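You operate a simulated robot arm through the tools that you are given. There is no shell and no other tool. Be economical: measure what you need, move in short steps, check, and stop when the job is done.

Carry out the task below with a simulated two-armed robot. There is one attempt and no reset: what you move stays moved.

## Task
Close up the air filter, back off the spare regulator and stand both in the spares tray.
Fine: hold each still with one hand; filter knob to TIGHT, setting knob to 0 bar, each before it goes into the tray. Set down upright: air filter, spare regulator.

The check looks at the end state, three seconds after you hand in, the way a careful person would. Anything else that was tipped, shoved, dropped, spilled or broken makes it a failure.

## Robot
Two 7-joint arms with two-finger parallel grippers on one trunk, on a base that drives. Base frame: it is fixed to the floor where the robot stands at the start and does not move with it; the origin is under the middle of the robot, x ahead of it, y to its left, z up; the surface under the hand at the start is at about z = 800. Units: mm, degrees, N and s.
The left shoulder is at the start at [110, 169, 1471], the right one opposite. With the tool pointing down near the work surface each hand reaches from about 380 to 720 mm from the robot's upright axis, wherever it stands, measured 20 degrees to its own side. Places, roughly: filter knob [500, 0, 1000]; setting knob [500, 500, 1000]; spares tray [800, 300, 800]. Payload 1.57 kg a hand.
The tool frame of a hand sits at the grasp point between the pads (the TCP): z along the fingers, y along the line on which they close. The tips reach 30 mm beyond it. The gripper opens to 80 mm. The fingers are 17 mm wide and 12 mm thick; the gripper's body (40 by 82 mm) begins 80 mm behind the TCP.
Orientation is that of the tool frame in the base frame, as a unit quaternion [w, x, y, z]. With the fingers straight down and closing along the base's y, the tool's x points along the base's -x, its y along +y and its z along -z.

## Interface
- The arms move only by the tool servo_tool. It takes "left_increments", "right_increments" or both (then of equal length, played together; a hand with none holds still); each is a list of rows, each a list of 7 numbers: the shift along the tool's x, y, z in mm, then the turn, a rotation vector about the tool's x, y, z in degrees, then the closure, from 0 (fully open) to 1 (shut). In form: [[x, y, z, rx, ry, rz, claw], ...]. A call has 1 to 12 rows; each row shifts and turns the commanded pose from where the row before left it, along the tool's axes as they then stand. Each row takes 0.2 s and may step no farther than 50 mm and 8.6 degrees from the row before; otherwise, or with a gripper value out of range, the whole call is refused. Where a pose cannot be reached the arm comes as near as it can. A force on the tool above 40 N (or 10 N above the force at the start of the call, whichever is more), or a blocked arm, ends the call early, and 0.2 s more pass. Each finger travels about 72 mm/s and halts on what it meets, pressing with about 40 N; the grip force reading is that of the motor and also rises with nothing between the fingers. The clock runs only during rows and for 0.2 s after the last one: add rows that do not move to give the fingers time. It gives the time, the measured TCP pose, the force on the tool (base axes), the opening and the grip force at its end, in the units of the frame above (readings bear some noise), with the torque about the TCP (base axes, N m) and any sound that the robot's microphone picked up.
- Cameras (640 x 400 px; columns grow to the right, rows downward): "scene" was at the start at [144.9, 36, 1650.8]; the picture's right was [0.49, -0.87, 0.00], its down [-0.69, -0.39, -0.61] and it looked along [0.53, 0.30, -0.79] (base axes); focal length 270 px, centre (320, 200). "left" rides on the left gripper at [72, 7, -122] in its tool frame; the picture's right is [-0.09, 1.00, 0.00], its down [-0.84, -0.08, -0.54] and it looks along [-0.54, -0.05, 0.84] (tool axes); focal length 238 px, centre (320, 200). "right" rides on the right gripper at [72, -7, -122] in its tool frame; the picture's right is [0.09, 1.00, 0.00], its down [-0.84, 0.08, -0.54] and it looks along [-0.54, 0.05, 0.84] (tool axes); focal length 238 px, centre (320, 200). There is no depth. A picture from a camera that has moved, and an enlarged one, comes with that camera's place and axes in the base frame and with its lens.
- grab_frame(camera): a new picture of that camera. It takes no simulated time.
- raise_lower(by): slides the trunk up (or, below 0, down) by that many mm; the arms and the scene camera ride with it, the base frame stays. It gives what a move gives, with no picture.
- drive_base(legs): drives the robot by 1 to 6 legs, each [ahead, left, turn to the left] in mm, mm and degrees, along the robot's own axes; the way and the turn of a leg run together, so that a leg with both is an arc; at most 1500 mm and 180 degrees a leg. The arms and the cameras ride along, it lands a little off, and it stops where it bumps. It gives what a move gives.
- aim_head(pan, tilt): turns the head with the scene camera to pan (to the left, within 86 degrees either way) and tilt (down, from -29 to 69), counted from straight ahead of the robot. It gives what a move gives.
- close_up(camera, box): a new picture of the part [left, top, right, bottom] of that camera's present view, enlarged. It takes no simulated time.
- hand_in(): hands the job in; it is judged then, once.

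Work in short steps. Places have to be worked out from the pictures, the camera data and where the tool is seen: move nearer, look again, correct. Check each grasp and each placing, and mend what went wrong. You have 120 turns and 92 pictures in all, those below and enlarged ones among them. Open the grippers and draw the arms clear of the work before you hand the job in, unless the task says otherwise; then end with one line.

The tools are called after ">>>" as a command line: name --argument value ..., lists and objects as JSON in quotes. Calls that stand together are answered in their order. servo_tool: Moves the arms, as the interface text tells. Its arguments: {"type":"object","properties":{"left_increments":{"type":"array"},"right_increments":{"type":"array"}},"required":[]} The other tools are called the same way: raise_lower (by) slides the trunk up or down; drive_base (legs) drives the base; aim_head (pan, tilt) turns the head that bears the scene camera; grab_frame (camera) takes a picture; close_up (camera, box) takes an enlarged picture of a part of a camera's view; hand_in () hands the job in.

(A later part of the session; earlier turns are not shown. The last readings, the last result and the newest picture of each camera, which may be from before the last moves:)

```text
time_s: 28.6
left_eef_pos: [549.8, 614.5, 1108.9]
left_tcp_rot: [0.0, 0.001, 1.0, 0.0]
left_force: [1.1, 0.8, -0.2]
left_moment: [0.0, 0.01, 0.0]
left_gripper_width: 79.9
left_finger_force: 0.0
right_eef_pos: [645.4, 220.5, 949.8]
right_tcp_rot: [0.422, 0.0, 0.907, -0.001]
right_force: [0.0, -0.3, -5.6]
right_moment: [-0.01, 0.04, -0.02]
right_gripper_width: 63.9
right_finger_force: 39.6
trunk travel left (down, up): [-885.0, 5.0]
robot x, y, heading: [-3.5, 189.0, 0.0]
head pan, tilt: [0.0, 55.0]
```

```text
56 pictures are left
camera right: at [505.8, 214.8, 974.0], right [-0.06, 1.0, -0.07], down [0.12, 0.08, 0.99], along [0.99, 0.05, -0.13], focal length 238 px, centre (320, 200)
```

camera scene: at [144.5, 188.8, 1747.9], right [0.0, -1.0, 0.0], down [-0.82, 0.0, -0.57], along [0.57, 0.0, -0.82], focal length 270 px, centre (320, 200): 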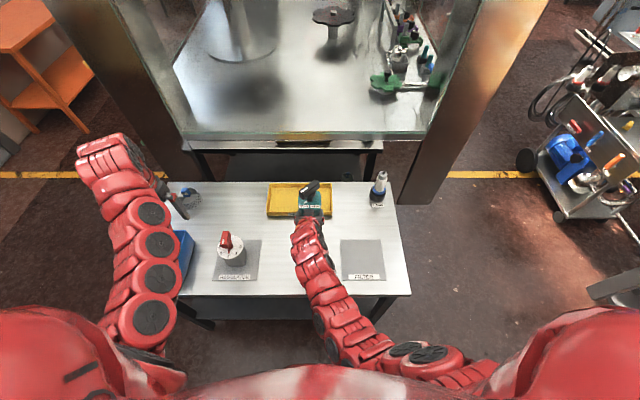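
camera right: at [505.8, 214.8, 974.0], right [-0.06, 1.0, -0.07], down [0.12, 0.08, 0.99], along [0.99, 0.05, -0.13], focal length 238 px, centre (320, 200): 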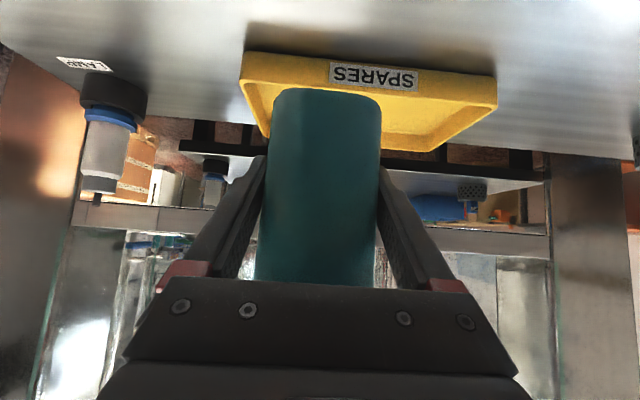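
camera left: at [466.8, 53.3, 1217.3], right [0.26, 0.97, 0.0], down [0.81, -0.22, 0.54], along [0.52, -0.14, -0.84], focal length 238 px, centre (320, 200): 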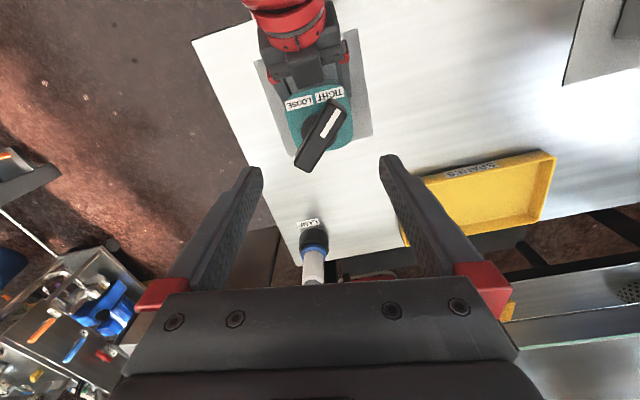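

>>> close_up --camera "scene" --box '[240, 160, 400, 260]'

```text
4.00 times, centred on (320, 210) of scene
camera zoom: at [144.5, 188.8, 1747.9], right [0.0, -1.0, 0.0], down [-0.82, 0.0, -0.57], along [0.57, 0.0, -0.82], focal length 1081 px, centre (320, 160)
```

zoom: 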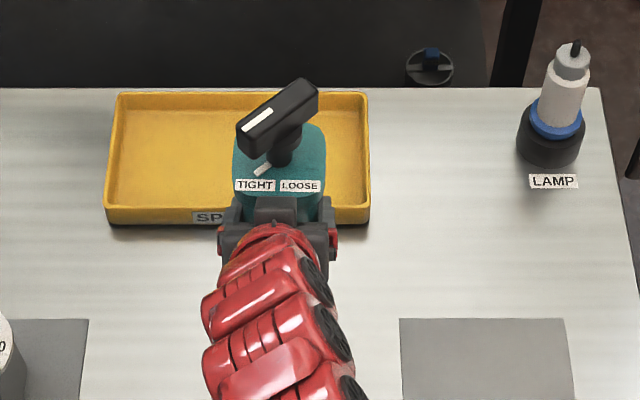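

The tray interior spans about x 735–865, y 150–400. I extend the filter to (797, 217) at its present height.

>>> servo_tool --right_increments '[[-24.4, -1, 29.1, 0, 0, 0, 1], [-24.4, -1, 29.1, 0, 0, 0, 1], [-24.4, -1, 29.1, 0, 0, 0, 1], [-24.4, -1, 29.1, 0, 0, 0, 1], [0, 0, 0, 0, 0, 0, 1]]'

>>> grab_frame --camera "scene"

>>> grab_frame --camera "right"

```text
time_s: 29.9
left_eef_pos: [549.7, 612.8, 1109.0]
left_tcp_rot: [0.0, 0.001, 1.0, 0.0]
left_force: [1.0, -1.4, 0.3]
left_moment: [-0.01, -0.01, -0.02]
left_gripper_width: 79.8
left_finger_force: 0.1
right_eef_pos: [770.2, 218.8, 949.7]
right_tcp_rot: [0.422, 0.0, 0.907, 0.0]
right_force: [0.0, -0.3, -6.4]
right_moment: [0.02, 0.06, 0.02]
right_gripper_width: 63.8
right_finger_force: 40.1
right hand out of reach, approached as far as the arm can: row 4
trunk travel left (down, up): [-885.0, 5.0]
robot x, y, heading: [-7.8, 188.4, -0.2]
head pan, tilt: [0.0, 55.0]
```

```text
54 pictures are left
camera scene: at [145.2, 186.8, 1747.8], right [0.0, -1.0, 0.0], down [-0.82, 0.0, -0.57], along [0.57, 0.0, -0.82], focal length 270 px, centre (320, 200)
```

scene: 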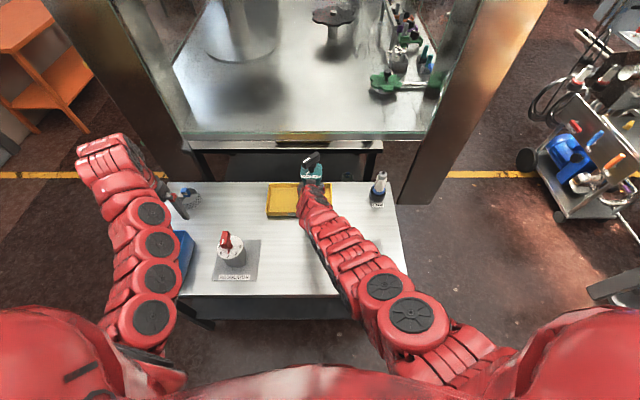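

```text
53 pictures are left
camera right: at [630.6, 210.3, 972.3], right [-0.06, 1.0, -0.07], down [0.12, 0.08, 0.99], along [0.99, 0.05, -0.13], focal length 238 px, centre (320, 200)
```

right: 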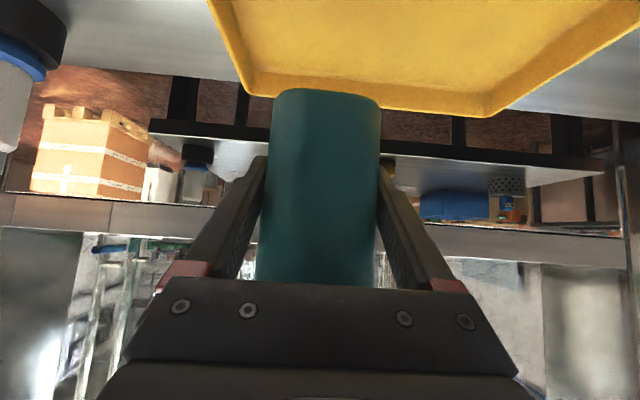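

Reach ends at x=770 at this height. I lower the trunk 60 mm so the arm can extend a little more.

>>> raise_lower --by -60

>>> servo_tool --right_increments '[[-12.9, -1, 15.3, 0, 0, 0, 1], [-3, 0, 4, 0, 0, 0, 1], [0, 0, 0, 0, 0, 0, 1]]'

>>> grab_frame --camera "right"

>>> close_up --camera "scene" --box '[240, 140, 400, 240]'

```text
time_s: 30.9
left_eef_pos: [549.9, 613.3, 1048.1]
left_tcp_rot: [0.0, 0.001, 1.0, 0.0]
left_force: [0.8, -0.8, 0.7]
left_moment: [-0.02, 0.01, -0.02]
left_gripper_width: 80.1
left_finger_force: 0.1
right_eef_pos: [769.8, 217.2, 889.5]
right_tcp_rot: [0.422, 0.0, 0.907, 0.0]
right_force: [-0.3, 0.2, -5.8]
right_moment: [0.04, -0.01, -0.01]
right_gripper_width: 63.9
right_finger_force: 40.0
trunk travel left (down, up): [-825.0, 65.0]
robot x, y, heading: [-11.2, 188.6, -0.1]
head pan, tilt: [0.0, 55.0]
```

```text
time_s: 31.6
left_eef_pos: [549.9, 614.7, 1048.0]
left_tcp_rot: [-0.001, 0.001, 1.0, 0.0]
left_force: [-0.7, 0.2, 0.2]
left_moment: [-0.03, -0.03, -0.02]
left_gripper_width: 80.2
left_finger_force: 0.0
right_eef_pos: [770.9, 218.9, 888.8]
right_tcp_rot: [0.422, 0.0, 0.907, -0.001]
right_force: [0.3, 0.6, -5.1]
right_moment: [0.02, 0.06, -0.01]
right_gripper_width: 63.9
right_finger_force: 39.3
right hand out of reach, approached as far as the arm can: row 1, 2
trunk travel left (down, up): [-825.0, 65.0]
robot x, y, heading: [-4.9, 185.7, 0.1]
head pan, tilt: [0.0, 55.0]
```

```text
52 pictures are left
camera right: at [631.1, 210.9, 911.9], right [-0.06, 1.0, -0.07], down [0.12, 0.08, 0.99], along [0.99, 0.05, -0.13], focal length 238 px, centre (320, 200)
```

right: 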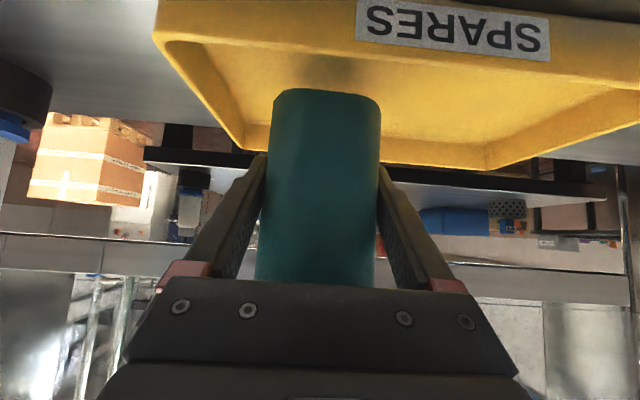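

```text
4.00 times, centred on (320, 190) of scene
camera zoom: at [146.2, 187.7, 1687.7], right [0.0, -1.0, 0.0], down [-0.82, 0.0, -0.57], along [0.57, 0.0, -0.82], focal length 1081 px, centre (320, 240)
```

zoom: 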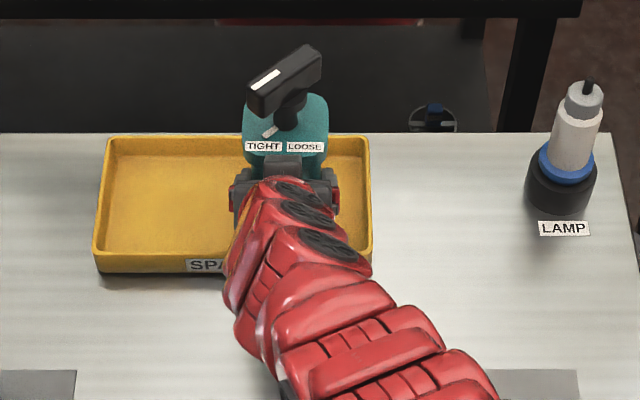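

The arm is at full stretch, so I drive forward 22 mm to centre the filter over the tray.

>>> drive_base --legs '[[22, 0, 0]]'

>>> grab_frame --camera "right"

```text
time_s: 32.5
left_eef_pos: [566.7, 613.7, 1050.4]
left_tcp_rot: [0.001, 0.0, 1.0, -0.001]
left_force: [-0.3, 1.6, 0.5]
left_moment: [0.02, -0.07, 0.01]
left_gripper_width: 80.0
left_finger_force: 0.0
right_eef_pos: [789.1, 218.0, 891.0]
right_tcp_rot: [0.424, 0.0, 0.906, -0.001]
right_force: [-0.8, 0.4, -5.2]
right_moment: [0.01, 0.03, -0.01]
right_gripper_width: 63.8
right_finger_force: 39.9
trunk travel left (down, up): [-825.0, 65.0]
robot x, y, heading: [14.2, 185.3, -0.1]
head pan, tilt: [0.0, 55.0]
```

```text
50 pictures are left
camera right: at [649.6, 211.0, 914.5], right [-0.06, 1.0, -0.07], down [0.12, 0.08, 0.99], along [0.99, 0.05, -0.12], focal length 238 px, centre (320, 200)
```

right: 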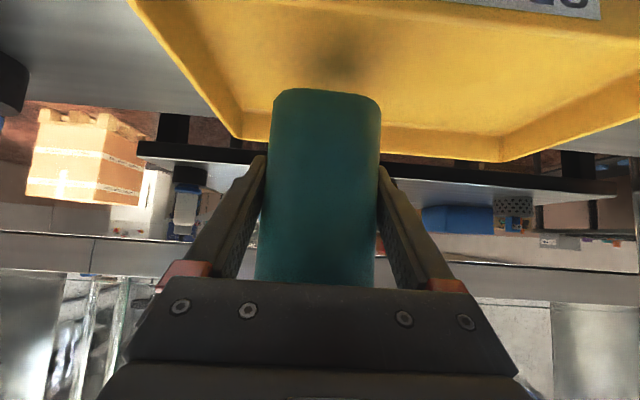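

The filter stands over the tray floor. I lower it in small steps until the force shows contact.

>>> servo_tool --right_increments '[[7.7, 0, 6.4, 0, 0, 0, 1], [7.7, 0, 6.4, 0, 0, 0, 1], [6.1, 0, 5.1, 0, 0, 0, 1], [0, 0, 0, 0, 0, 0, 1]]'

>>> grab_frame --camera "right"

```text
time_s: 33.5
left_eef_pos: [570.5, 614.3, 1048.8]
left_tcp_rot: [0.0, 0.001, 1.0, 0.001]
left_force: [-0.2, -1.1, 0.5]
left_moment: [-0.02, -0.02, 0.04]
left_gripper_width: 79.9
left_finger_force: 0.0
right_eef_pos: [788.5, 222.8, 884.4]
right_tcp_rot: [0.422, 0.0, 0.907, 0.0]
right_force: [0.2, -0.6, -6.2]
right_moment: [-0.01, 0.05, -0.01]
right_gripper_width: 64.0
right_finger_force: 40.4
right hand out of reach, approached as far as the arm can: row 1, 2, 3
trunk travel left (down, up): [-825.0, 65.0]
robot x, y, heading: [16.6, 188.7, -0.4]
head pan, tilt: [0.0, 55.0]
```

```text
49 pictures are left
camera right: at [648.5, 215.1, 907.9], right [-0.06, 1.0, -0.07], down [0.12, 0.08, 0.99], along [0.99, 0.05, -0.13], focal length 238 px, centre (320, 200)
```

right: 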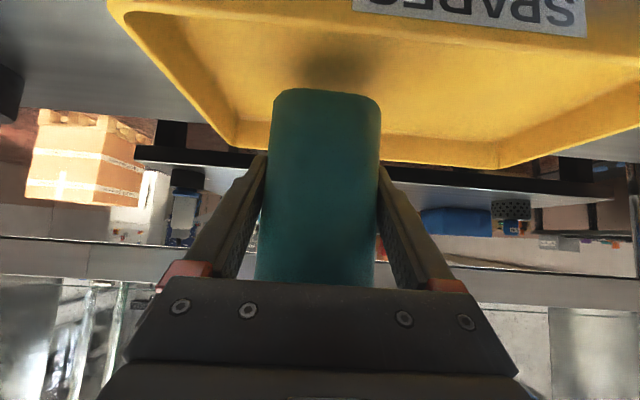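

The arm is stretched out downward too, so I lower with the trunk in small steps and watch the force.

>>> raise_lower --by -24

>>> raise_lower --by -3

>>> raise_lower --by -2

>>> grab_frame --camera "right"

```text
time_s: 34.1
left_eef_pos: [571.8, 613.4, 1024.3]
left_tcp_rot: [-0.001, 0.001, 1.0, 0.0]
left_force: [-0.2, -0.6, 0.4]
left_moment: [-0.07, -0.04, -0.02]
left_gripper_width: 80.1
left_finger_force: 0.1
right_eef_pos: [787.7, 222.4, 860.8]
right_tcp_rot: [0.422, 0.0, 0.907, -0.001]
right_force: [0.1, -1.0, -5.6]
right_moment: [0.02, 0.05, 0.02]
right_gripper_width: 63.9
right_finger_force: 39.4
trunk travel left (down, up): [-801.0, 89.0]
robot x, y, heading: [15.6, 187.6, 0.0]
head pan, tilt: [0.0, 55.0]
```

```text
time_s: 34.7
left_eef_pos: [571.3, 614.0, 1021.2]
left_tcp_rot: [-0.001, 0.001, 1.0, 0.0]
left_force: [0.8, 1.0, -0.6]
left_moment: [0.0, 0.01, 0.02]
left_gripper_width: 80.0
left_finger_force: 0.0
right_eef_pos: [787.4, 223.1, 857.6]
right_tcp_rot: [0.422, 0.0, 0.907, -0.001]
right_force: [0.9, 0.4, -6.2]
right_moment: [-0.02, 0.04, 0.05]
right_gripper_width: 63.9
right_finger_force: 39.9
trunk travel left (down, up): [-798.0, 92.0]
robot x, y, heading: [14.1, 188.7, -0.2]
head pan, tilt: [0.0, 55.0]
```

```text
time_s: 35.2
left_eef_pos: [571.6, 615.0, 1018.6]
left_tcp_rot: [-0.001, 0.001, 1.0, 0.001]
left_force: [-0.3, -0.1, 0.2]
left_moment: [-0.01, -0.02, 0.04]
left_gripper_width: 79.9
left_finger_force: 0.1
right_eef_pos: [788.0, 222.5, 855.6]
right_tcp_rot: [0.422, 0.0, 0.907, -0.001]
right_force: [-0.1, 0.1, -5.4]
right_moment: [0.02, 0.04, 0.01]
right_gripper_width: 64.0
right_finger_force: 40.1
trunk travel left (down, up): [-796.0, 94.0]
robot x, y, heading: [16.3, 189.5, -0.1]
head pan, tilt: [0.0, 55.0]
```

```text
48 pictures are left
camera right: at [648.9, 215.1, 878.4], right [-0.06, 1.0, -0.07], down [0.12, 0.08, 0.99], along [0.99, 0.05, -0.13], focal length 238 px, centre (320, 200)
```

right: 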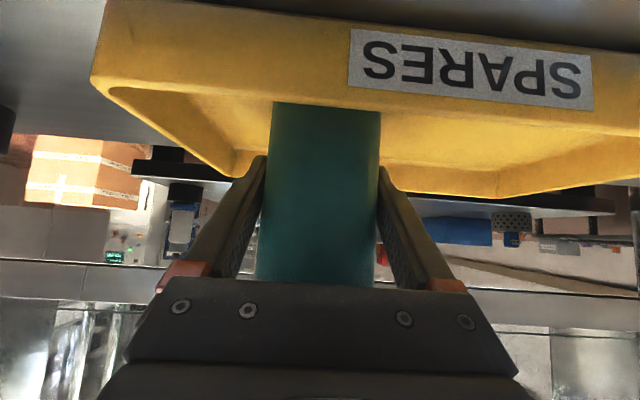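

No contact yet at z 855.6. I continue in 1.5 mm steps.

>>> raise_lower --by -1.5

>>> raise_lower --by -1.5

```text
time_s: 35.7
left_eef_pos: [571.8, 614.2, 1017.7]
left_tcp_rot: [-0.001, 0.002, 1.0, -0.001]
left_force: [0.6, -0.2, 0.1]
left_moment: [-0.01, -0.02, -0.01]
left_gripper_width: 80.1
left_finger_force: 0.1
right_eef_pos: [788.8, 223.3, 855.2]
right_tcp_rot: [0.422, 0.001, 0.906, -0.001]
right_force: [0.9, -0.5, -2.7]
right_moment: [-0.06, 0.04, 0.02]
right_gripper_width: 63.6
right_finger_force: 40.1
trunk travel left (down, up): [-795.0, 95.0]
robot x, y, heading: [13.4, 186.6, 0.0]
head pan, tilt: [0.0, 55.0]
```

```text
time_s: 36.2
left_eef_pos: [570.2, 615.4, 1017.1]
left_tcp_rot: [-0.001, 0.001, 1.0, 0.001]
left_force: [1.0, -0.1, -0.2]
left_moment: [-0.02, 0.01, 0.02]
left_gripper_width: 79.9
left_finger_force: 0.1
right_eef_pos: [788.2, 221.6, 854.9]
right_tcp_rot: [0.424, 0.001, 0.906, -0.001]
right_force: [0.6, -1.6, 5.5]
right_moment: [-0.35, 0.18, 0.05]
right_gripper_width: 63.6
right_finger_force: 39.7
trunk travel left (down, up): [-793.0, 97.0]
robot x, y, heading: [14.6, 188.4, 0.1]
head pan, tilt: [0.0, 55.0]
```

Contact is made (+5.5 N). I open and withdraw back along the tool axis.

>>> servo_tool --right_increments '[[0, 0, 0, 0, 0, 0, 0.4], [0, 0, 0, 0, 0, 0, 0], [0, 0, 0, 0, 0, 0, 0], [0, 0, -20, 0, 0, 0, 0], [0, 0, -30, 0, 0, 0, 0], [0, 0, -40, 0, 0, 0, 0], [0, 0, -40, 0, 0, 0, 0], [0, 0, 0, 0, 0, 0, 0]]'

>>> grab_frame --camera "right"

>>> grab_frame --camera "scene"

```text
time_s: 38.0
left_eef_pos: [572.5, 614.5, 1015.5]
left_tcp_rot: [-0.001, 0.001, 1.0, -0.001]
left_force: [-0.2, 0.1, -0.2]
left_moment: [0.0, 0.01, -0.02]
left_gripper_width: 79.9
left_finger_force: 0.0
right_eef_pos: [691.2, 222.7, 933.8]
right_tcp_rot: [0.422, 0.0, 0.907, 0.0]
right_force: [0.2, -0.3, -0.3]
right_moment: [0.01, -0.02, 0.02]
right_gripper_width: 80.2
right_finger_force: 0.0
trunk travel left (down, up): [-793.0, 97.0]
robot x, y, heading: [11.6, 190.6, -0.1]
head pan, tilt: [0.0, 55.0]
```

```text
47 pictures are left
camera right: at [550.3, 215.7, 958.0], right [-0.06, 1.0, -0.07], down [0.12, 0.08, 0.99], along [0.99, 0.05, -0.13], focal length 238 px, centre (320, 200)
```

right: 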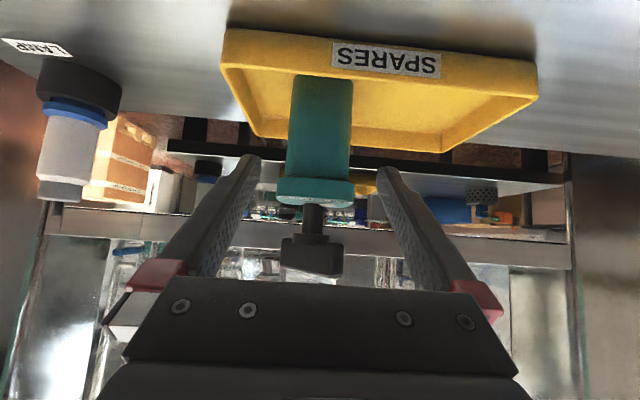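

```text
46 pictures are left
camera scene: at [167.6, 187.8, 1655.7], right [0.0, -1.0, 0.0], down [-0.82, 0.0, -0.57], along [0.57, 0.0, -0.82], focal length 270 px, centre (320, 200)
```

scene: 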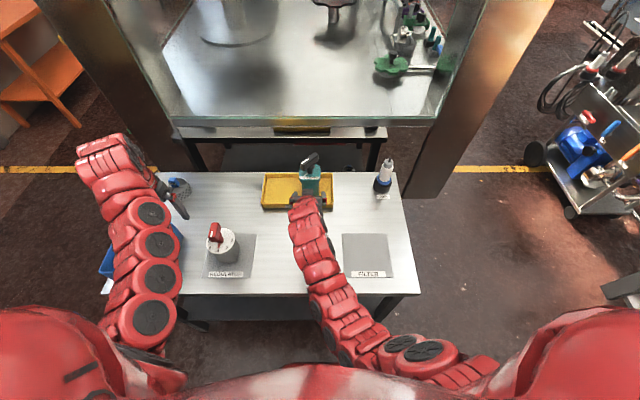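

The filter stands upright in the tray. Now I raise the trunk and back off, to drive left afterwards in front of the regulator.

>>> raise_lower --by 92

>>> drive_base --legs '[[-250, 0, 0]]'

>>> servo_tool --right_increments '[[20, 0, -31, 0, 0, 0, 0], [20, 0, -31, 0, 0, 0, 0], [20, 0, -31, 0, 0, 0, 0], [0, 0, 0, 0, 0, 0, 0]]'

```text
time_s: 39.3
left_eef_pos: [569.7, 614.3, 1107.6]
left_tcp_rot: [-0.001, 0.002, 1.0, 0.0]
left_force: [0.7, 0.9, 0.2]
left_moment: [-0.04, -0.02, 0.01]
left_gripper_width: 80.2
left_finger_force: 0.0
right_eef_pos: [689.2, 223.2, 1027.2]
right_tcp_rot: [0.422, 0.0, 0.907, 0.0]
right_force: [0.4, -0.1, -0.7]
right_moment: [-0.05, 0.0, -0.02]
right_gripper_width: 80.0
right_finger_force: 0.0
trunk travel left (down, up): [-885.0, 5.0]
robot x, y, heading: [11.9, 189.2, -0.0]
head pan, tilt: [0.0, 55.0]
```

```text
time_s: 41.1
left_eef_pos: [322.9, 615.6, 1108.1]
left_tcp_rot: [-0.001, 0.0, 1.0, 0.0]
left_force: [-0.3, 0.8, 0.3]
left_moment: [0.02, 0.02, 0.01]
left_gripper_width: 79.9
left_finger_force: 0.1
right_eef_pos: [442.2, 223.3, 1025.1]
right_tcp_rot: [0.423, -0.001, 0.906, 0.0]
right_force: [-1.2, -0.4, 0.3]
right_moment: [0.01, 0.01, -0.03]
right_gripper_width: 79.8
right_finger_force: 0.1
trunk travel left (down, up): [-885.0, 5.0]
robot x, y, heading: [-233.7, 188.6, 0.2]
head pan, tilt: [0.0, 55.0]
```

```text
time_s: 42.1
left_eef_pos: [323.8, 614.4, 1108.4]
left_tcp_rot: [-0.001, 0.0, 1.0, 0.0]
left_force: [-0.3, -0.5, -0.5]
left_moment: [-0.02, 0.03, 0.03]
left_gripper_width: 80.1
left_finger_force: 0.1
right_eef_pos: [332.3, 223.6, 1040.5]
right_tcp_rot: [0.422, 0.0, 0.907, 0.0]
right_force: [1.1, -0.5, -0.7]
right_moment: [-0.04, 0.04, 0.01]
right_gripper_width: 80.1
right_finger_force: 0.1
trunk travel left (down, up): [-885.0, 5.0]
robot x, y, heading: [-233.2, 190.5, -0.0]
head pan, tilt: [0.0, 55.0]
```

Both hands are clear. I drive left 267 mm, then forward 118 mm to face the regulator.

>>> drive_base --legs '[[0, 267, 0], [118, 0, 0]]'

>>> grab_frame --camera "scene"

>>> grab_frame --camera "right"

```text
time_s: 44.8
left_eef_pos: [439.9, 878.3, 1108.5]
left_tcp_rot: [0.001, 0.0, 1.0, 0.0]
left_force: [-0.5, 0.6, -0.1]
left_moment: [-0.05, -0.02, 0.03]
left_gripper_width: 80.2
left_finger_force: 0.0
right_eef_pos: [449.5, 488.1, 1039.9]
right_tcp_rot: [0.422, -0.001, 0.906, 0.0]
right_force: [-0.2, 0.3, 0.1]
right_moment: [0.0, -0.01, -0.03]
right_gripper_width: 80.1
right_finger_force: 0.1
trunk travel left (down, up): [-885.0, 5.0]
robot x, y, heading: [-112.6, 448.6, -0.2]
head pan, tilt: [0.0, 55.0]
```

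```text
45 pictures are left
camera scene: at [36.2, 451.1, 1748.0], right [0.0, -1.0, 0.0], down [-0.82, 0.0, -0.57], along [0.57, 0.0, -0.82], focal length 270 px, centre (320, 200)
```

scene: 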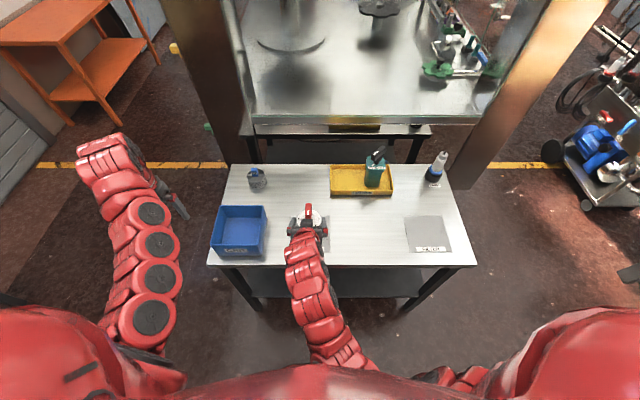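

```text
44 pictures are left
camera right: at [309.7, 479.1, 1062.6], right [-0.06, 1.0, -0.07], down [0.12, 0.08, 0.99], along [0.99, 0.05, -0.13], focal length 238 px, centre (320, 200)
```

right: 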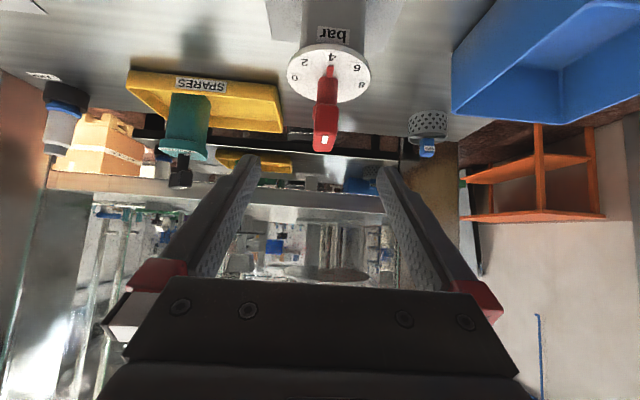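

The regulator is directly ahead with its dial at about z 901 and axis (537, 491). I lower the right hand to the pre-grasp in front of the body.

>>> servo_tool --right_increments '[[26.2, 0.5, 21.7, 0, 0, 0, 0], [26.2, 0.5, 21.7, 0, 0, 0, 0], [26.2, 0.5, 21.7, 0, 0, 0, 0], [26.2, 0.5, 21.7, 0, 0, 0, 0], [0, 0, 0, 0, 0, 0, 0]]'

>>> grab_frame --camera "right"

```text
time_s: 46.0
left_eef_pos: [441.5, 878.6, 1108.6]
left_tcp_rot: [-0.001, 0.0, 1.0, 0.0]
left_force: [-0.1, -0.1, -0.2]
left_moment: [-0.04, -0.02, -0.02]
left_gripper_width: 80.3
left_finger_force: 0.1
right_eef_pos: [449.9, 488.1, 901.6]
right_tcp_rot: [0.422, 0.0, 0.907, 0.0]
right_force: [0.4, 0.2, 0.6]
right_moment: [-0.01, -0.01, 0.0]
right_gripper_width: 80.0
right_finger_force: 0.1
trunk travel left (down, up): [-885.0, 5.0]
robot x, y, heading: [-114.4, 452.5, -0.0]
head pan, tilt: [0.0, 55.0]
```

```text
43 pictures are left
camera right: at [310.5, 480.8, 924.8], right [-0.06, 1.0, -0.07], down [0.12, 0.08, 0.99], along [0.99, 0.05, -0.13], focal length 238 px, centre (320, 200)
```

right: 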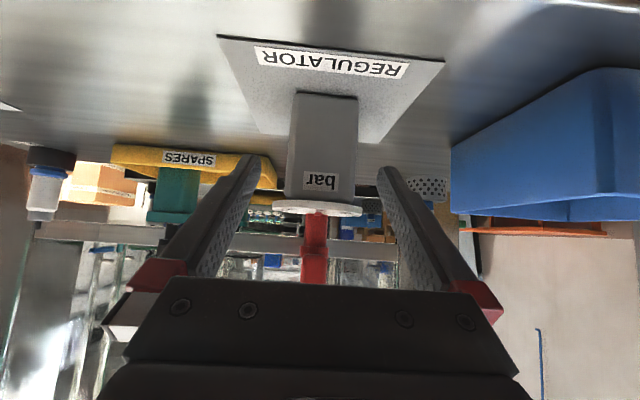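

The body is centred to within 2 mm. The dial underside is at about 900, and the bar spans z 941–969. I advance 97 mm and close.

>>> servo_tool --right_increments '[[-1, 2, 30, 0, 0, 0, 0], [0, 0, 30, 0, 0, 0, 0], [0, 0, 20, 0, 0, 0, 0], [0, 0, 17, 0, 0, 0, 0], [0, 0, 0, 0, 0, 0, 0], [0, 0, 0, 0, 0, 0, 0.5], [0, 0, 0, 0, 0, 0, 1], [0, 0, 0, 0, 0, 0, 1], [0, 0, 0, 0, 0, 0, 1]]'

>>> grab_frame --camera "right"

>>> grab_frame --camera "scene"

```text
time_s: 48.0
left_eef_pos: [440.4, 878.1, 1108.9]
left_tcp_rot: [0.0, 0.001, 1.0, 0.001]
left_force: [-0.8, 0.2, 0.4]
left_moment: [-0.03, 0.02, -0.02]
left_gripper_width: 80.1
left_finger_force: 0.0
right_eef_pos: [523.9, 490.6, 842.3]
right_tcp_rot: [0.423, -0.001, 0.906, 0.0]
right_force: [-0.4, 0.6, 0.5]
right_moment: [0.19, -0.07, 0.0]
right_gripper_width: 61.8
right_finger_force: 40.0
trunk travel left (down, up): [-885.0, 5.0]
robot x, y, heading: [-112.7, 451.4, 0.3]
head pan, tilt: [0.0, 55.0]
```

```text
42 pictures are left
camera right: at [383.7, 483.3, 864.7], right [-0.06, 1.0, -0.07], down [0.12, 0.08, 0.99], along [0.99, 0.05, -0.13], focal length 238 px, centre (320, 200)
```

right: 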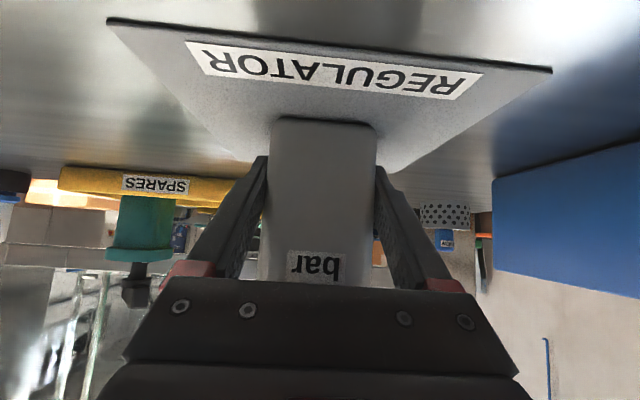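

```text
41 pictures are left
camera scene: at [37.7, 450.7, 1747.8], right [0.0, -1.0, 0.0], down [-0.82, 0.0, -0.57], along [0.57, 0.0, -0.82], focal length 270 px, centre (320, 200)
```

scene: 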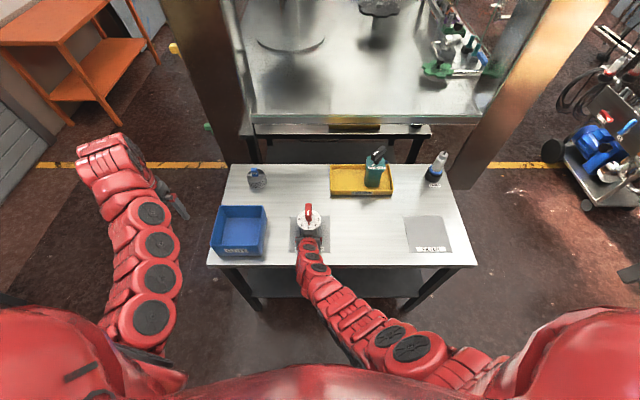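

The regulator is held at 61.8 mm. Now I bring the left hand over, above the bin, to the knob.

>>> servo_tool --left_increments '[[-12, -48, 0, 0, 0, 0, 0], [-12, -48, 0, 0, 0, 0, 0], [-12, -48, 0, 0, 0, 0, 0], [-12, -48, 0, 0, 0, 0, 0], [-12, -48, 0, 0, 0, 0, 0], [-12, -48, 0, 0, 0, 0, 0], [-12, -48, 0, 0, 0, 0, 0], [-12, -48, 0, 0, 0, 0, 0], [0, 0, 0, 0, 0, 0, 0]]' --right_increments '[[0, 0, 0, 0, 0, 0, 1], [0, 0, 0, 0, 0, 0, 1], [0, 0, 0, 0, 0, 0, 1], [0, 0, 0, 0, 0, 0, 1], [0, 0, 0, 0, 0, 0, 1], [0, 0, 0, 0, 0, 0, 1], [0, 0, 0, 0, 0, 0, 1], [0, 0, 0, 0, 0, 0, 1], [0, 0, 0, 0, 0, 0, 1]]'

>>> grab_frame --camera "left"

```text
time_s: 50.0
left_eef_pos: [547.5, 497.2, 1096.4]
left_tcp_rot: [-0.001, -0.001, 1.0, -0.001]
left_force: [-0.8, 0.6, 0.1]
left_moment: [0.02, 0.0, 0.02]
left_gripper_width: 80.1
left_finger_force: 0.0
left hand out of reach, approached as far as the arm can: row 1, 2
right_eef_pos: [522.4, 490.3, 840.9]
right_tcp_rot: [0.422, -0.001, 0.907, -0.001]
right_force: [-0.7, -0.2, 1.2]
right_moment: [0.18, 0.12, 0.07]
right_gripper_width: 61.6
right_finger_force: 40.0
trunk travel left (down, up): [-885.0, 5.0]
robot x, y, heading: [-112.6, 446.6, 0.1]
head pan, tilt: [0.0, 55.0]
```

```text
40 pictures are left
camera left: at [475.3, 503.4, 1217.2], right [0.09, 1.0, 0.0], down [0.84, -0.08, 0.54], along [0.54, -0.05, -0.84], focal length 238 px, centre (320, 200)
```

left: 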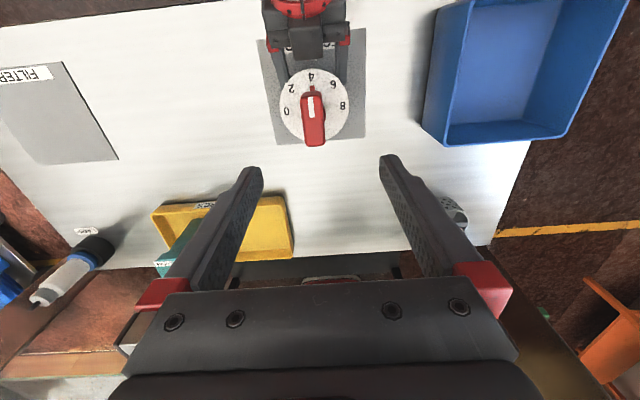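

The bar lies along x with its pointer at 4, centred near (536, 490). I centre above it, descend to z 960 and close.

>>> servo_tool --left_increments '[[10.5, -7, 0, 0, 0, 0, 0], [0, 0, 40, 0, 0, 0, 0], [0, 0, 40, 0, 0, 0, 0], [0, 0, 30, 0, 0, 0, 0], [0, 0, 25, 0, 0, 0, 0], [0, 0, 0, 0, 0, 0, 0], [0, 0, 0, 0, 0, 0, 0.4], [0, 0, 0, 0, 0, 0, 1], [0, 0, 0, 0, 0, 0, 1], [0, 0, 0, 0, 0, 0, 1]]' --right_increments '[[0, 0, 0, 0, 0, 0, 1], [0, 0, 0, 0, 0, 0, 1], [0, 0, 0, 0, 0, 0, 1], [0, 0, 0, 0, 0, 0, 1], [0, 0, 0, 0, 0, 0, 1], [0, 0, 0, 0, 0, 0, 1], [0, 0, 0, 0, 0, 0, 1], [0, 0, 0, 0, 0, 0, 1], [0, 0, 0, 0, 0, 0, 1], [0, 0, 0, 0, 0, 0, 1]]'

>>> grab_frame --camera "left"

```text
time_s: 52.2
left_eef_pos: [537.4, 490.7, 960.9]
left_tcp_rot: [-0.001, -0.001, 1.0, -0.001]
left_force: [1.1, -2.8, -0.3]
left_moment: [-0.05, -0.04, 0.01]
left_gripper_width: 21.9
left_finger_force: 35.0
right_eef_pos: [523.7, 491.3, 841.6]
right_tcp_rot: [0.423, -0.001, 0.906, 0.0]
right_force: [-0.4, 0.0, 1.1]
right_moment: [-0.2, -0.06, 0.01]
right_gripper_width: 61.8
right_finger_force: 40.1
trunk travel left (down, up): [-885.0, 5.0]
robot x, y, heading: [-111.6, 451.7, 0.2]
head pan, tilt: [0.0, 55.0]
```

```text
39 pictures are left
camera left: at [465.4, 496.7, 1082.5], right [0.09, 1.0, 0.0], down [0.84, -0.08, 0.54], along [0.54, -0.05, -0.84], focal length 238 px, centre (320, 200)
```

left: 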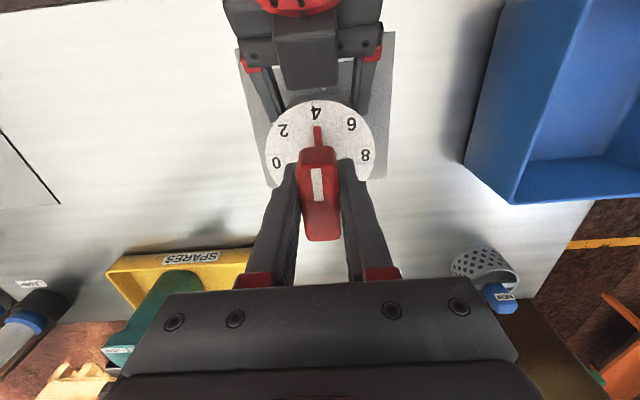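

The grip is clean with almost no side force. The 0 mark lies exactly along −y, 90° counter-clockwise. I turn 40° first.

>>> servo_tool --left_increments '[[0, 0, 0, 0, 0, -8, 1], [0, 0, 0, 0, 0, -8, 1], [0, 0, 0, 0, 0, -8, 1], [0, 0, 0, 0, 0, -8, 1], [0, 0, 0, 0, 0, -8, 1], [0, 0, 0, 0, 0, 0, 1]]' --right_increments '[[0, 0, 0, 0, 0, 0, 1], [0, 0, 0, 0, 0, 0, 1], [0, 0, 0, 0, 0, 0, 1], [0, 0, 0, 0, 0, 0, 1], [0, 0, 0, 0, 0, 0, 1], [0, 0, 0, 0, 0, 0, 1]]'

>>> grab_frame --camera "left"

>>> grab_frame --camera "scene"

```text
time_s: 53.6
left_eef_pos: [536.9, 490.7, 961.4]
left_tcp_rot: [-0.001, -0.343, 0.939, 0.0]
left_force: [10.7, -7.9, -8.9]
left_moment: [0.17, -0.27, 0.01]
left_gripper_width: 21.2
left_finger_force: 34.8
right_eef_pos: [524.4, 491.4, 840.7]
right_tcp_rot: [0.423, -0.002, 0.906, 0.001]
right_force: [-10.6, 10.2, 12.3]
right_moment: [-0.91, -1.03, 0.05]
right_gripper_width: 61.7
right_finger_force: 40.4
trunk travel left (down, up): [-885.0, 5.0]
robot x, y, heading: [-111.2, 450.8, 0.0]
head pan, tilt: [0.0, 55.0]
```

```text
38 pictures are left
camera left: at [478.1, 449.6, 1082.9], right [-0.57, 0.82, 0.0], down [0.69, 0.48, 0.54], along [0.44, 0.31, -0.84], focal length 238 px, centre (320, 200)
```

left: 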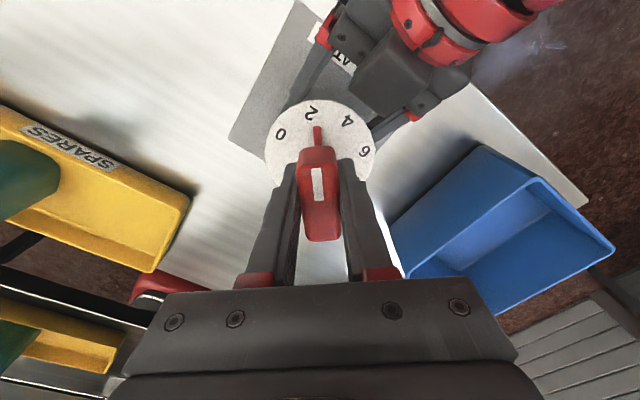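

```text
37 pictures are left
camera scene: at [38.3, 451.0, 1747.8], right [0.0, -1.0, 0.0], down [-0.82, 0.0, -0.57], along [0.57, 0.0, -0.82], focal length 270 px, centre (320, 200)
```

scene: 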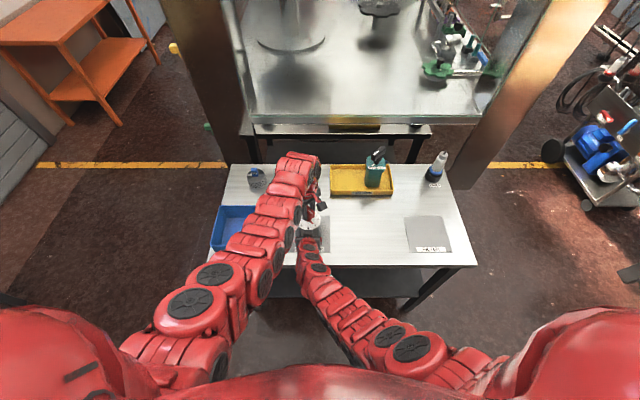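

The knob follows and now reads just above 2. I relieve slightly and turn 32° more.

>>> servo_tool --left_increments '[[0, -1, 0.5, 0, 0, -8, 1], [0, 0, 0, 0, 0, -8, 1], [0, 0, 0, 0, 0, -8, 1], [0, 0, 0, 0, 0, -8, 1], [0, 0, 0, 0, 0, 0, 1]]' --right_increments '[[0, 0, 0, 0, 0, 0, 1], [0, 0, 0, 0, 0, 0, 1], [0, 0, 0, 0, 0, 0, 1], [0, 0, 0, 0, 0, 0, 1], [0, 0, 0, 0, 0, 0, 1]]'

>>> grab_frame --camera "left"

>>> grab_frame --camera "scene"

```text
time_s: 54.8
left_eef_pos: [538.4, 490.8, 960.3]
left_tcp_rot: [-0.001, -0.589, 0.808, -0.001]
left_force: [11.5, -15.9, -1.6]
left_moment: [-0.72, -0.31, -0.02]
left_gripper_width: 21.4
left_finger_force: 34.7
right_eef_pos: [523.0, 490.4, 841.4]
right_tcp_rot: [0.423, -0.001, 0.906, 0.001]
right_force: [-10.6, 14.2, 11.2]
right_moment: [-0.98, -1.09, 0.22]
right_gripper_width: 61.6
right_finger_force: 39.7
trunk travel left (down, up): [-885.0, 5.0]
robot x, y, heading: [-114.7, 448.1, -0.1]
head pan, tilt: [0.0, 55.0]
```

```text
36 pictures are left
camera left: at [509.0, 423.6, 1083.0], right [-0.92, 0.39, 0.0], down [0.33, 0.77, 0.54], along [0.21, 0.5, -0.84], focal length 238 px, centre (320, 200)
```

left: 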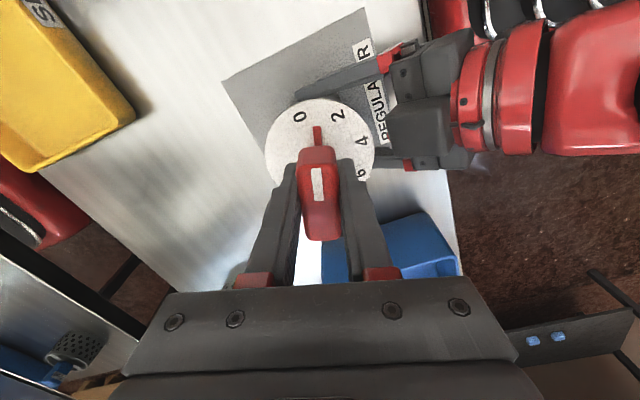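

```text
35 pictures are left
camera scene: at [37.9, 450.4, 1747.8], right [0.0, -1.0, 0.0], down [-0.82, 0.0, -0.57], along [0.57, 0.0, -0.82], focal length 270 px, centre (320, 200)
```

scene: 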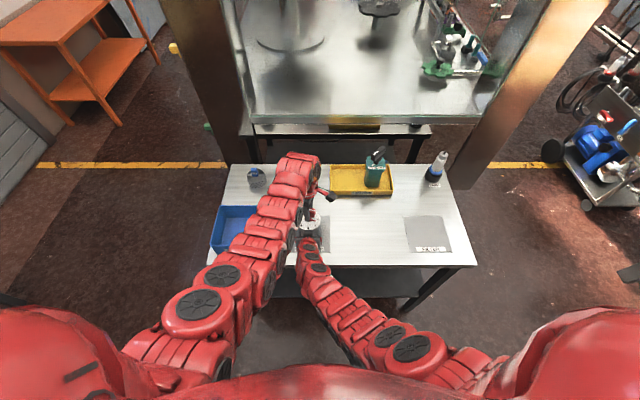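

Now at about 0.8 bar. I turn 16° more with slight relief and watch the torque.

>>> servo_tool --left_increments '[[0, -1.2, 0, 0, 0, -6, 1], [0, 0, 0, 0, 0, -6, 1], [0, 0, 0, 0, 0, -4, 1], [0, 0, 0, 0, 0, 0, 1]]' --right_increments '[[0, 0, 0, 0, 0, 0, 1], [0, 0, 0, 0, 0, 0, 1], [0, 0, 0, 0, 0, 0, 1], [0, 0, 0, 0, 0, 0, 1]]'

>>> close_up --camera "left" --box '[240, 80, 400, 200]'

```text
time_s: 55.8
left_eef_pos: [539.6, 489.6, 960.4]
left_tcp_rot: [-0.001, -0.695, 0.719, 0.0]
left_force: [-6.7, -16.3, 14.3]
left_moment: [-0.59, 0.04, 0.01]
left_gripper_width: 21.5
left_finger_force: 34.7
right_eef_pos: [523.5, 490.8, 840.5]
right_tcp_rot: [0.423, 0.0, 0.906, 0.0]
right_force: [10.4, 19.4, -0.8]
right_moment: [-0.9, 1.16, 0.13]
right_gripper_width: 61.8
right_finger_force: 40.2
trunk travel left (down, up): [-885.0, 5.0]
robot x, y, heading: [-116.7, 452.0, -0.1]
head pan, tilt: [0.0, 55.0]
```

```text
3.33 times, centred on (320, 140) of left
camera zoom: at [529.7, 418.4, 1082.8], right [-0.99, 0.13, 0.0], down [0.11, 0.83, 0.54], along [0.07, 0.54, -0.84], focal length 794 px, centre (320, 400)
```

zoom: 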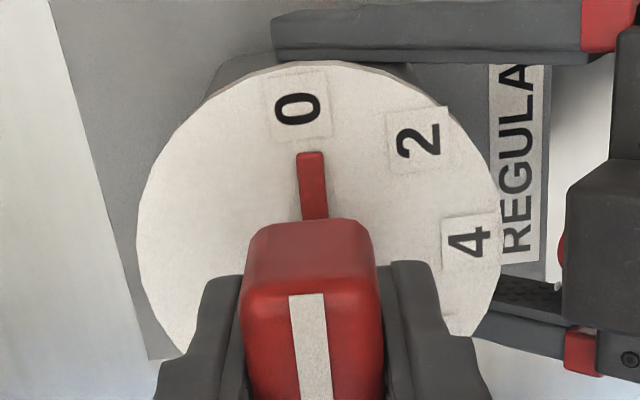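

The pointer is about 2–3° short of 0 with no stop torque yet. I turn 3° more.

>>> servo_tool --left_increments '[[-0.8, -0.3, 0, 0, 0, -1.5, 1], [0, 0, 0, 0, 0, -1.5, 1], [0, 0, 0, 0, 0, 0, 1]]' --right_increments '[[0, 0, 0, 0, 0, 0, 1], [0, 0, 0, 0, 0, 0, 1], [0, 0, 0, 0, 0, 0, 1]]'

>>> close_up --camera "left" --box '[240, 80, 400, 200]'

```text
time_s: 56.6
left_eef_pos: [538.2, 491.3, 961.4]
left_tcp_rot: [0.0, 0.714, -0.701, 0.001]
left_force: [-2.3, -19.6, 5.9]
left_moment: [-0.61, 0.17, -0.29]
left_gripper_width: 21.7
left_finger_force: 34.5
right_eef_pos: [524.0, 491.6, 841.6]
right_tcp_rot: [0.423, -0.002, 0.906, 0.0]
right_force: [3.7, 21.0, -0.6]
right_moment: [-1.36, 0.23, 0.53]
right_gripper_width: 61.7
right_finger_force: 39.8
trunk travel left (down, up): [-885.0, 5.0]
robot x, y, heading: [-115.7, 451.1, 0.1]
head pan, tilt: [0.0, 55.0]
```

```text
3.33 times, centred on (320, 140) of left
camera zoom: at [533.5, 418.4, 1082.9], right [-1.0, 0.07, 0.0], down [0.06, 0.84, 0.54], along [0.04, 0.54, -0.84], focal length 794 px, centre (320, 400)
```

zoom: 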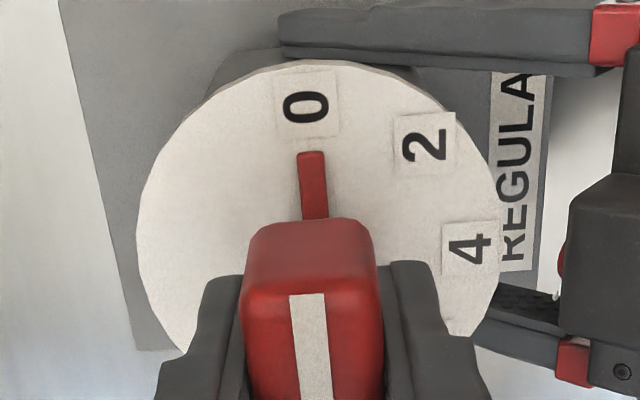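

The pointer lines up with the 0 and the torque has started to rise (−0.29 N m). I nudge 2° more to confirm the stop.

>>> servo_tool --left_increments '[[0, 0, 0, 0, 0, -2, 1], [0, 0, 0, 0, 0, 0, 1]]' --right_increments '[[0, 0, 0, 0, 0, 0, 1], [0, 0, 0, 0, 0, 0, 1]]'

```text
time_s: 57.2
left_eef_pos: [539.5, 492.7, 961.1]
left_tcp_rot: [0.0, 0.726, -0.688, 0.0]
left_force: [7.9, -16.3, 0.4]
left_moment: [-0.54, -0.07, -0.72]
left_gripper_width: 22.2
left_finger_force: 34.7
right_eef_pos: [523.7, 490.3, 843.0]
right_tcp_rot: [0.423, -0.002, 0.906, 0.0]
right_force: [-6.8, 18.0, 6.4]
right_moment: [-1.1, -0.83, 0.94]
right_gripper_width: 62.0
right_finger_force: 39.7
trunk travel left (down, up): [-885.0, 5.0]
robot x, y, heading: [-113.1, 452.4, -0.1]
head pan, tilt: [0.0, 55.0]
```

The torque climbed to 0.72 N m, so the end stop at 0 is reached. I open and raise the left hand, unwinding its yaw.

>>> servo_tool --left_increments '[[0, 0, 0, 0, 0, 0, 0.5], [0, 0, 0, 0, 0, 0, 0], [0, 0, 0, 0, 0, 0, 0], [0, 0, -40, 0, 0, 0, 0], [0, 0, -40, 0, 0, 0, 0], [0, 0, -30, 0, 0, 8.5, 0], [0, 0, 0, 0, 0, 8.5, 0], [0, 0, 0, 0, 0, 8.5, 0], [0, 0, 0, 0, 0, 8.5, 0], [0, 0, 0, 0, 0, 8.5, 0], [0, 0, 0, 0, 0, 0, 0]]' --right_increments '[[0, 0, 0, 0, 0, 0, 1], [0, 0, 0, 0, 0, 0, 1], [0, 0, 0, 0, 0, 0, 1], [0, 0, 0, 0, 0, 0, 1], [0, 0, 0, 0, 0, 0, 1], [0, 0, 0, 0, 0, 0, 1], [0, 0, 0, 0, 0, 0, 1], [0, 0, 0, 0, 0, 0, 1], [0, 0, 0, 0, 0, 0, 1], [0, 0, 0, 0, 0, 0, 1], [0, 0, 0, 0, 0, 0, 1]]'

>>> grab_frame --camera "left"

```text
time_s: 59.6
left_eef_pos: [539.1, 490.9, 1071.1]
left_tcp_rot: [0.0, -0.426, 0.905, 0.0]
left_force: [0.5, -0.1, 0.3]
left_moment: [-0.01, -0.01, 0.03]
left_gripper_width: 79.9
left_finger_force: 0.1
right_eef_pos: [523.3, 489.8, 842.2]
right_tcp_rot: [0.422, 0.0, 0.907, -0.001]
right_force: [-1.1, 0.2, -0.8]
right_moment: [0.15, 0.03, 0.02]
right_gripper_width: 61.4
right_finger_force: 39.6
trunk travel left (down, up): [-885.0, 5.0]
robot x, y, heading: [-113.3, 452.8, -0.0]
head pan, tilt: [0.0, 55.0]
```

```text
32 pictures are left
camera left: at [488.2, 439.6, 1192.7], right [-0.71, 0.7, 0.0], down [0.59, 0.6, 0.54], along [0.38, 0.38, -0.84], focal length 238 px, centre (320, 200)
```

left: 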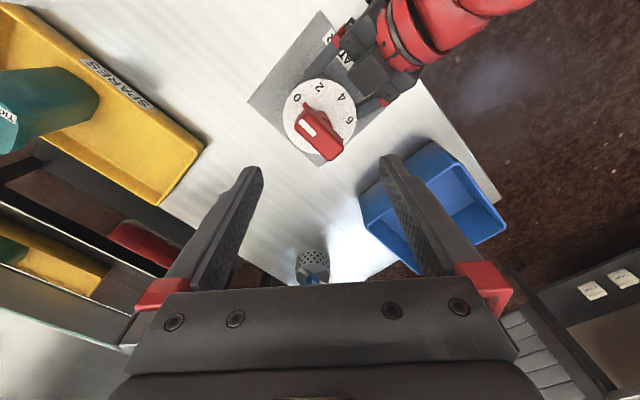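

The pointer is on 0 and the body is still held. I finish unwinding the left hand and move it back to the side.

>>> servo_tool --left_increments '[[0, 0, -6, 0, 0, 8.4, 0], [0, 0, -6, 0, 0, 8.4, 0], [0, 0, -6, 0, 0, 8.4, 0], [0, 0, -6, 0, 0, 8.4, 0], [0, 0, -6, 0, 0, 8.4, 0], [0, 0, -6, 0, 0, 8.4, 0], [6, 48, 0, 0, 0, 0, 0], [12, 48, 0, 0, 0, 0, 0], [12, 48, 0, 0, 0, 0, 0], [12, 48, 0, 0, 0, 0, 0], [12, 48, 0, 0, 0, 0, 0], [12, 48, 0, 0, 0, 0, 0]]' --right_increments '[[0, 0, 0, 0, 0, 0, 1], [0, 0, 0, 0, 0, 0, 1], [0, 0, 0, 0, 0, 0, 1], [0, 0, 0, 0, 0, 0, 1], [0, 0, 0, 0, 0, 0, 1], [0, 0, 0, 0, 0, 0, 1], [0, 0, 0, 0, 0, 0, 1], [0, 0, 0, 0, 0, 0, 1], [0, 0, 0, 0, 0, 0, 1], [0, 0, 0, 0, 0, 0, 1], [0, 0, 0, 0, 0, 0, 1], [0, 0, 0, 0, 0, 0, 1]]'

>>> grab_frame --camera "scene"

```text
time_s: 62.2
left_eef_pos: [479.3, 783.7, 1102.7]
left_tcp_rot: [-0.001, 0.0, 1.0, -0.001]
left_force: [-0.9, 0.1, 0.3]
left_moment: [-0.01, -0.02, -0.05]
left_gripper_width: 80.1
left_finger_force: 0.1
left hand out of reach, approached as far as the arm can: row 10
right_eef_pos: [523.2, 491.3, 842.0]
right_tcp_rot: [0.422, 0.0, 0.907, -0.002]
right_force: [-0.5, -0.4, -0.9]
right_moment: [0.05, -0.04, -0.01]
right_gripper_width: 61.6
right_finger_force: 40.2
trunk travel left (down, up): [-885.0, 5.0]
robot x, y, heading: [-116.3, 452.5, 0.1]
head pan, tilt: [0.0, 55.0]
```

```text
31 pictures are left
camera scene: at [37.9, 452.6, 1747.8], right [0.0, -1.0, 0.0], down [-0.82, 0.0, -0.57], along [0.57, 0.0, -0.82], focal length 270 px, centre (320, 200)
```

scene: 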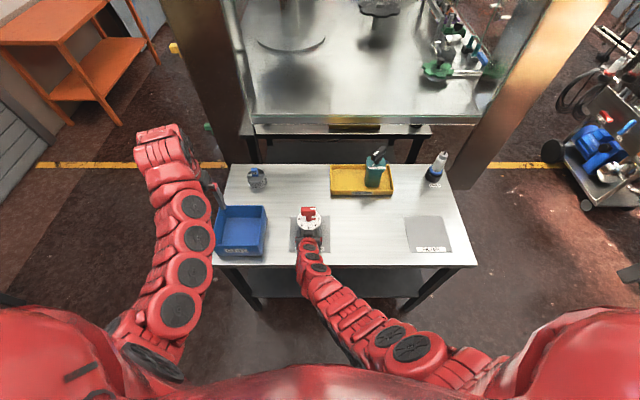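

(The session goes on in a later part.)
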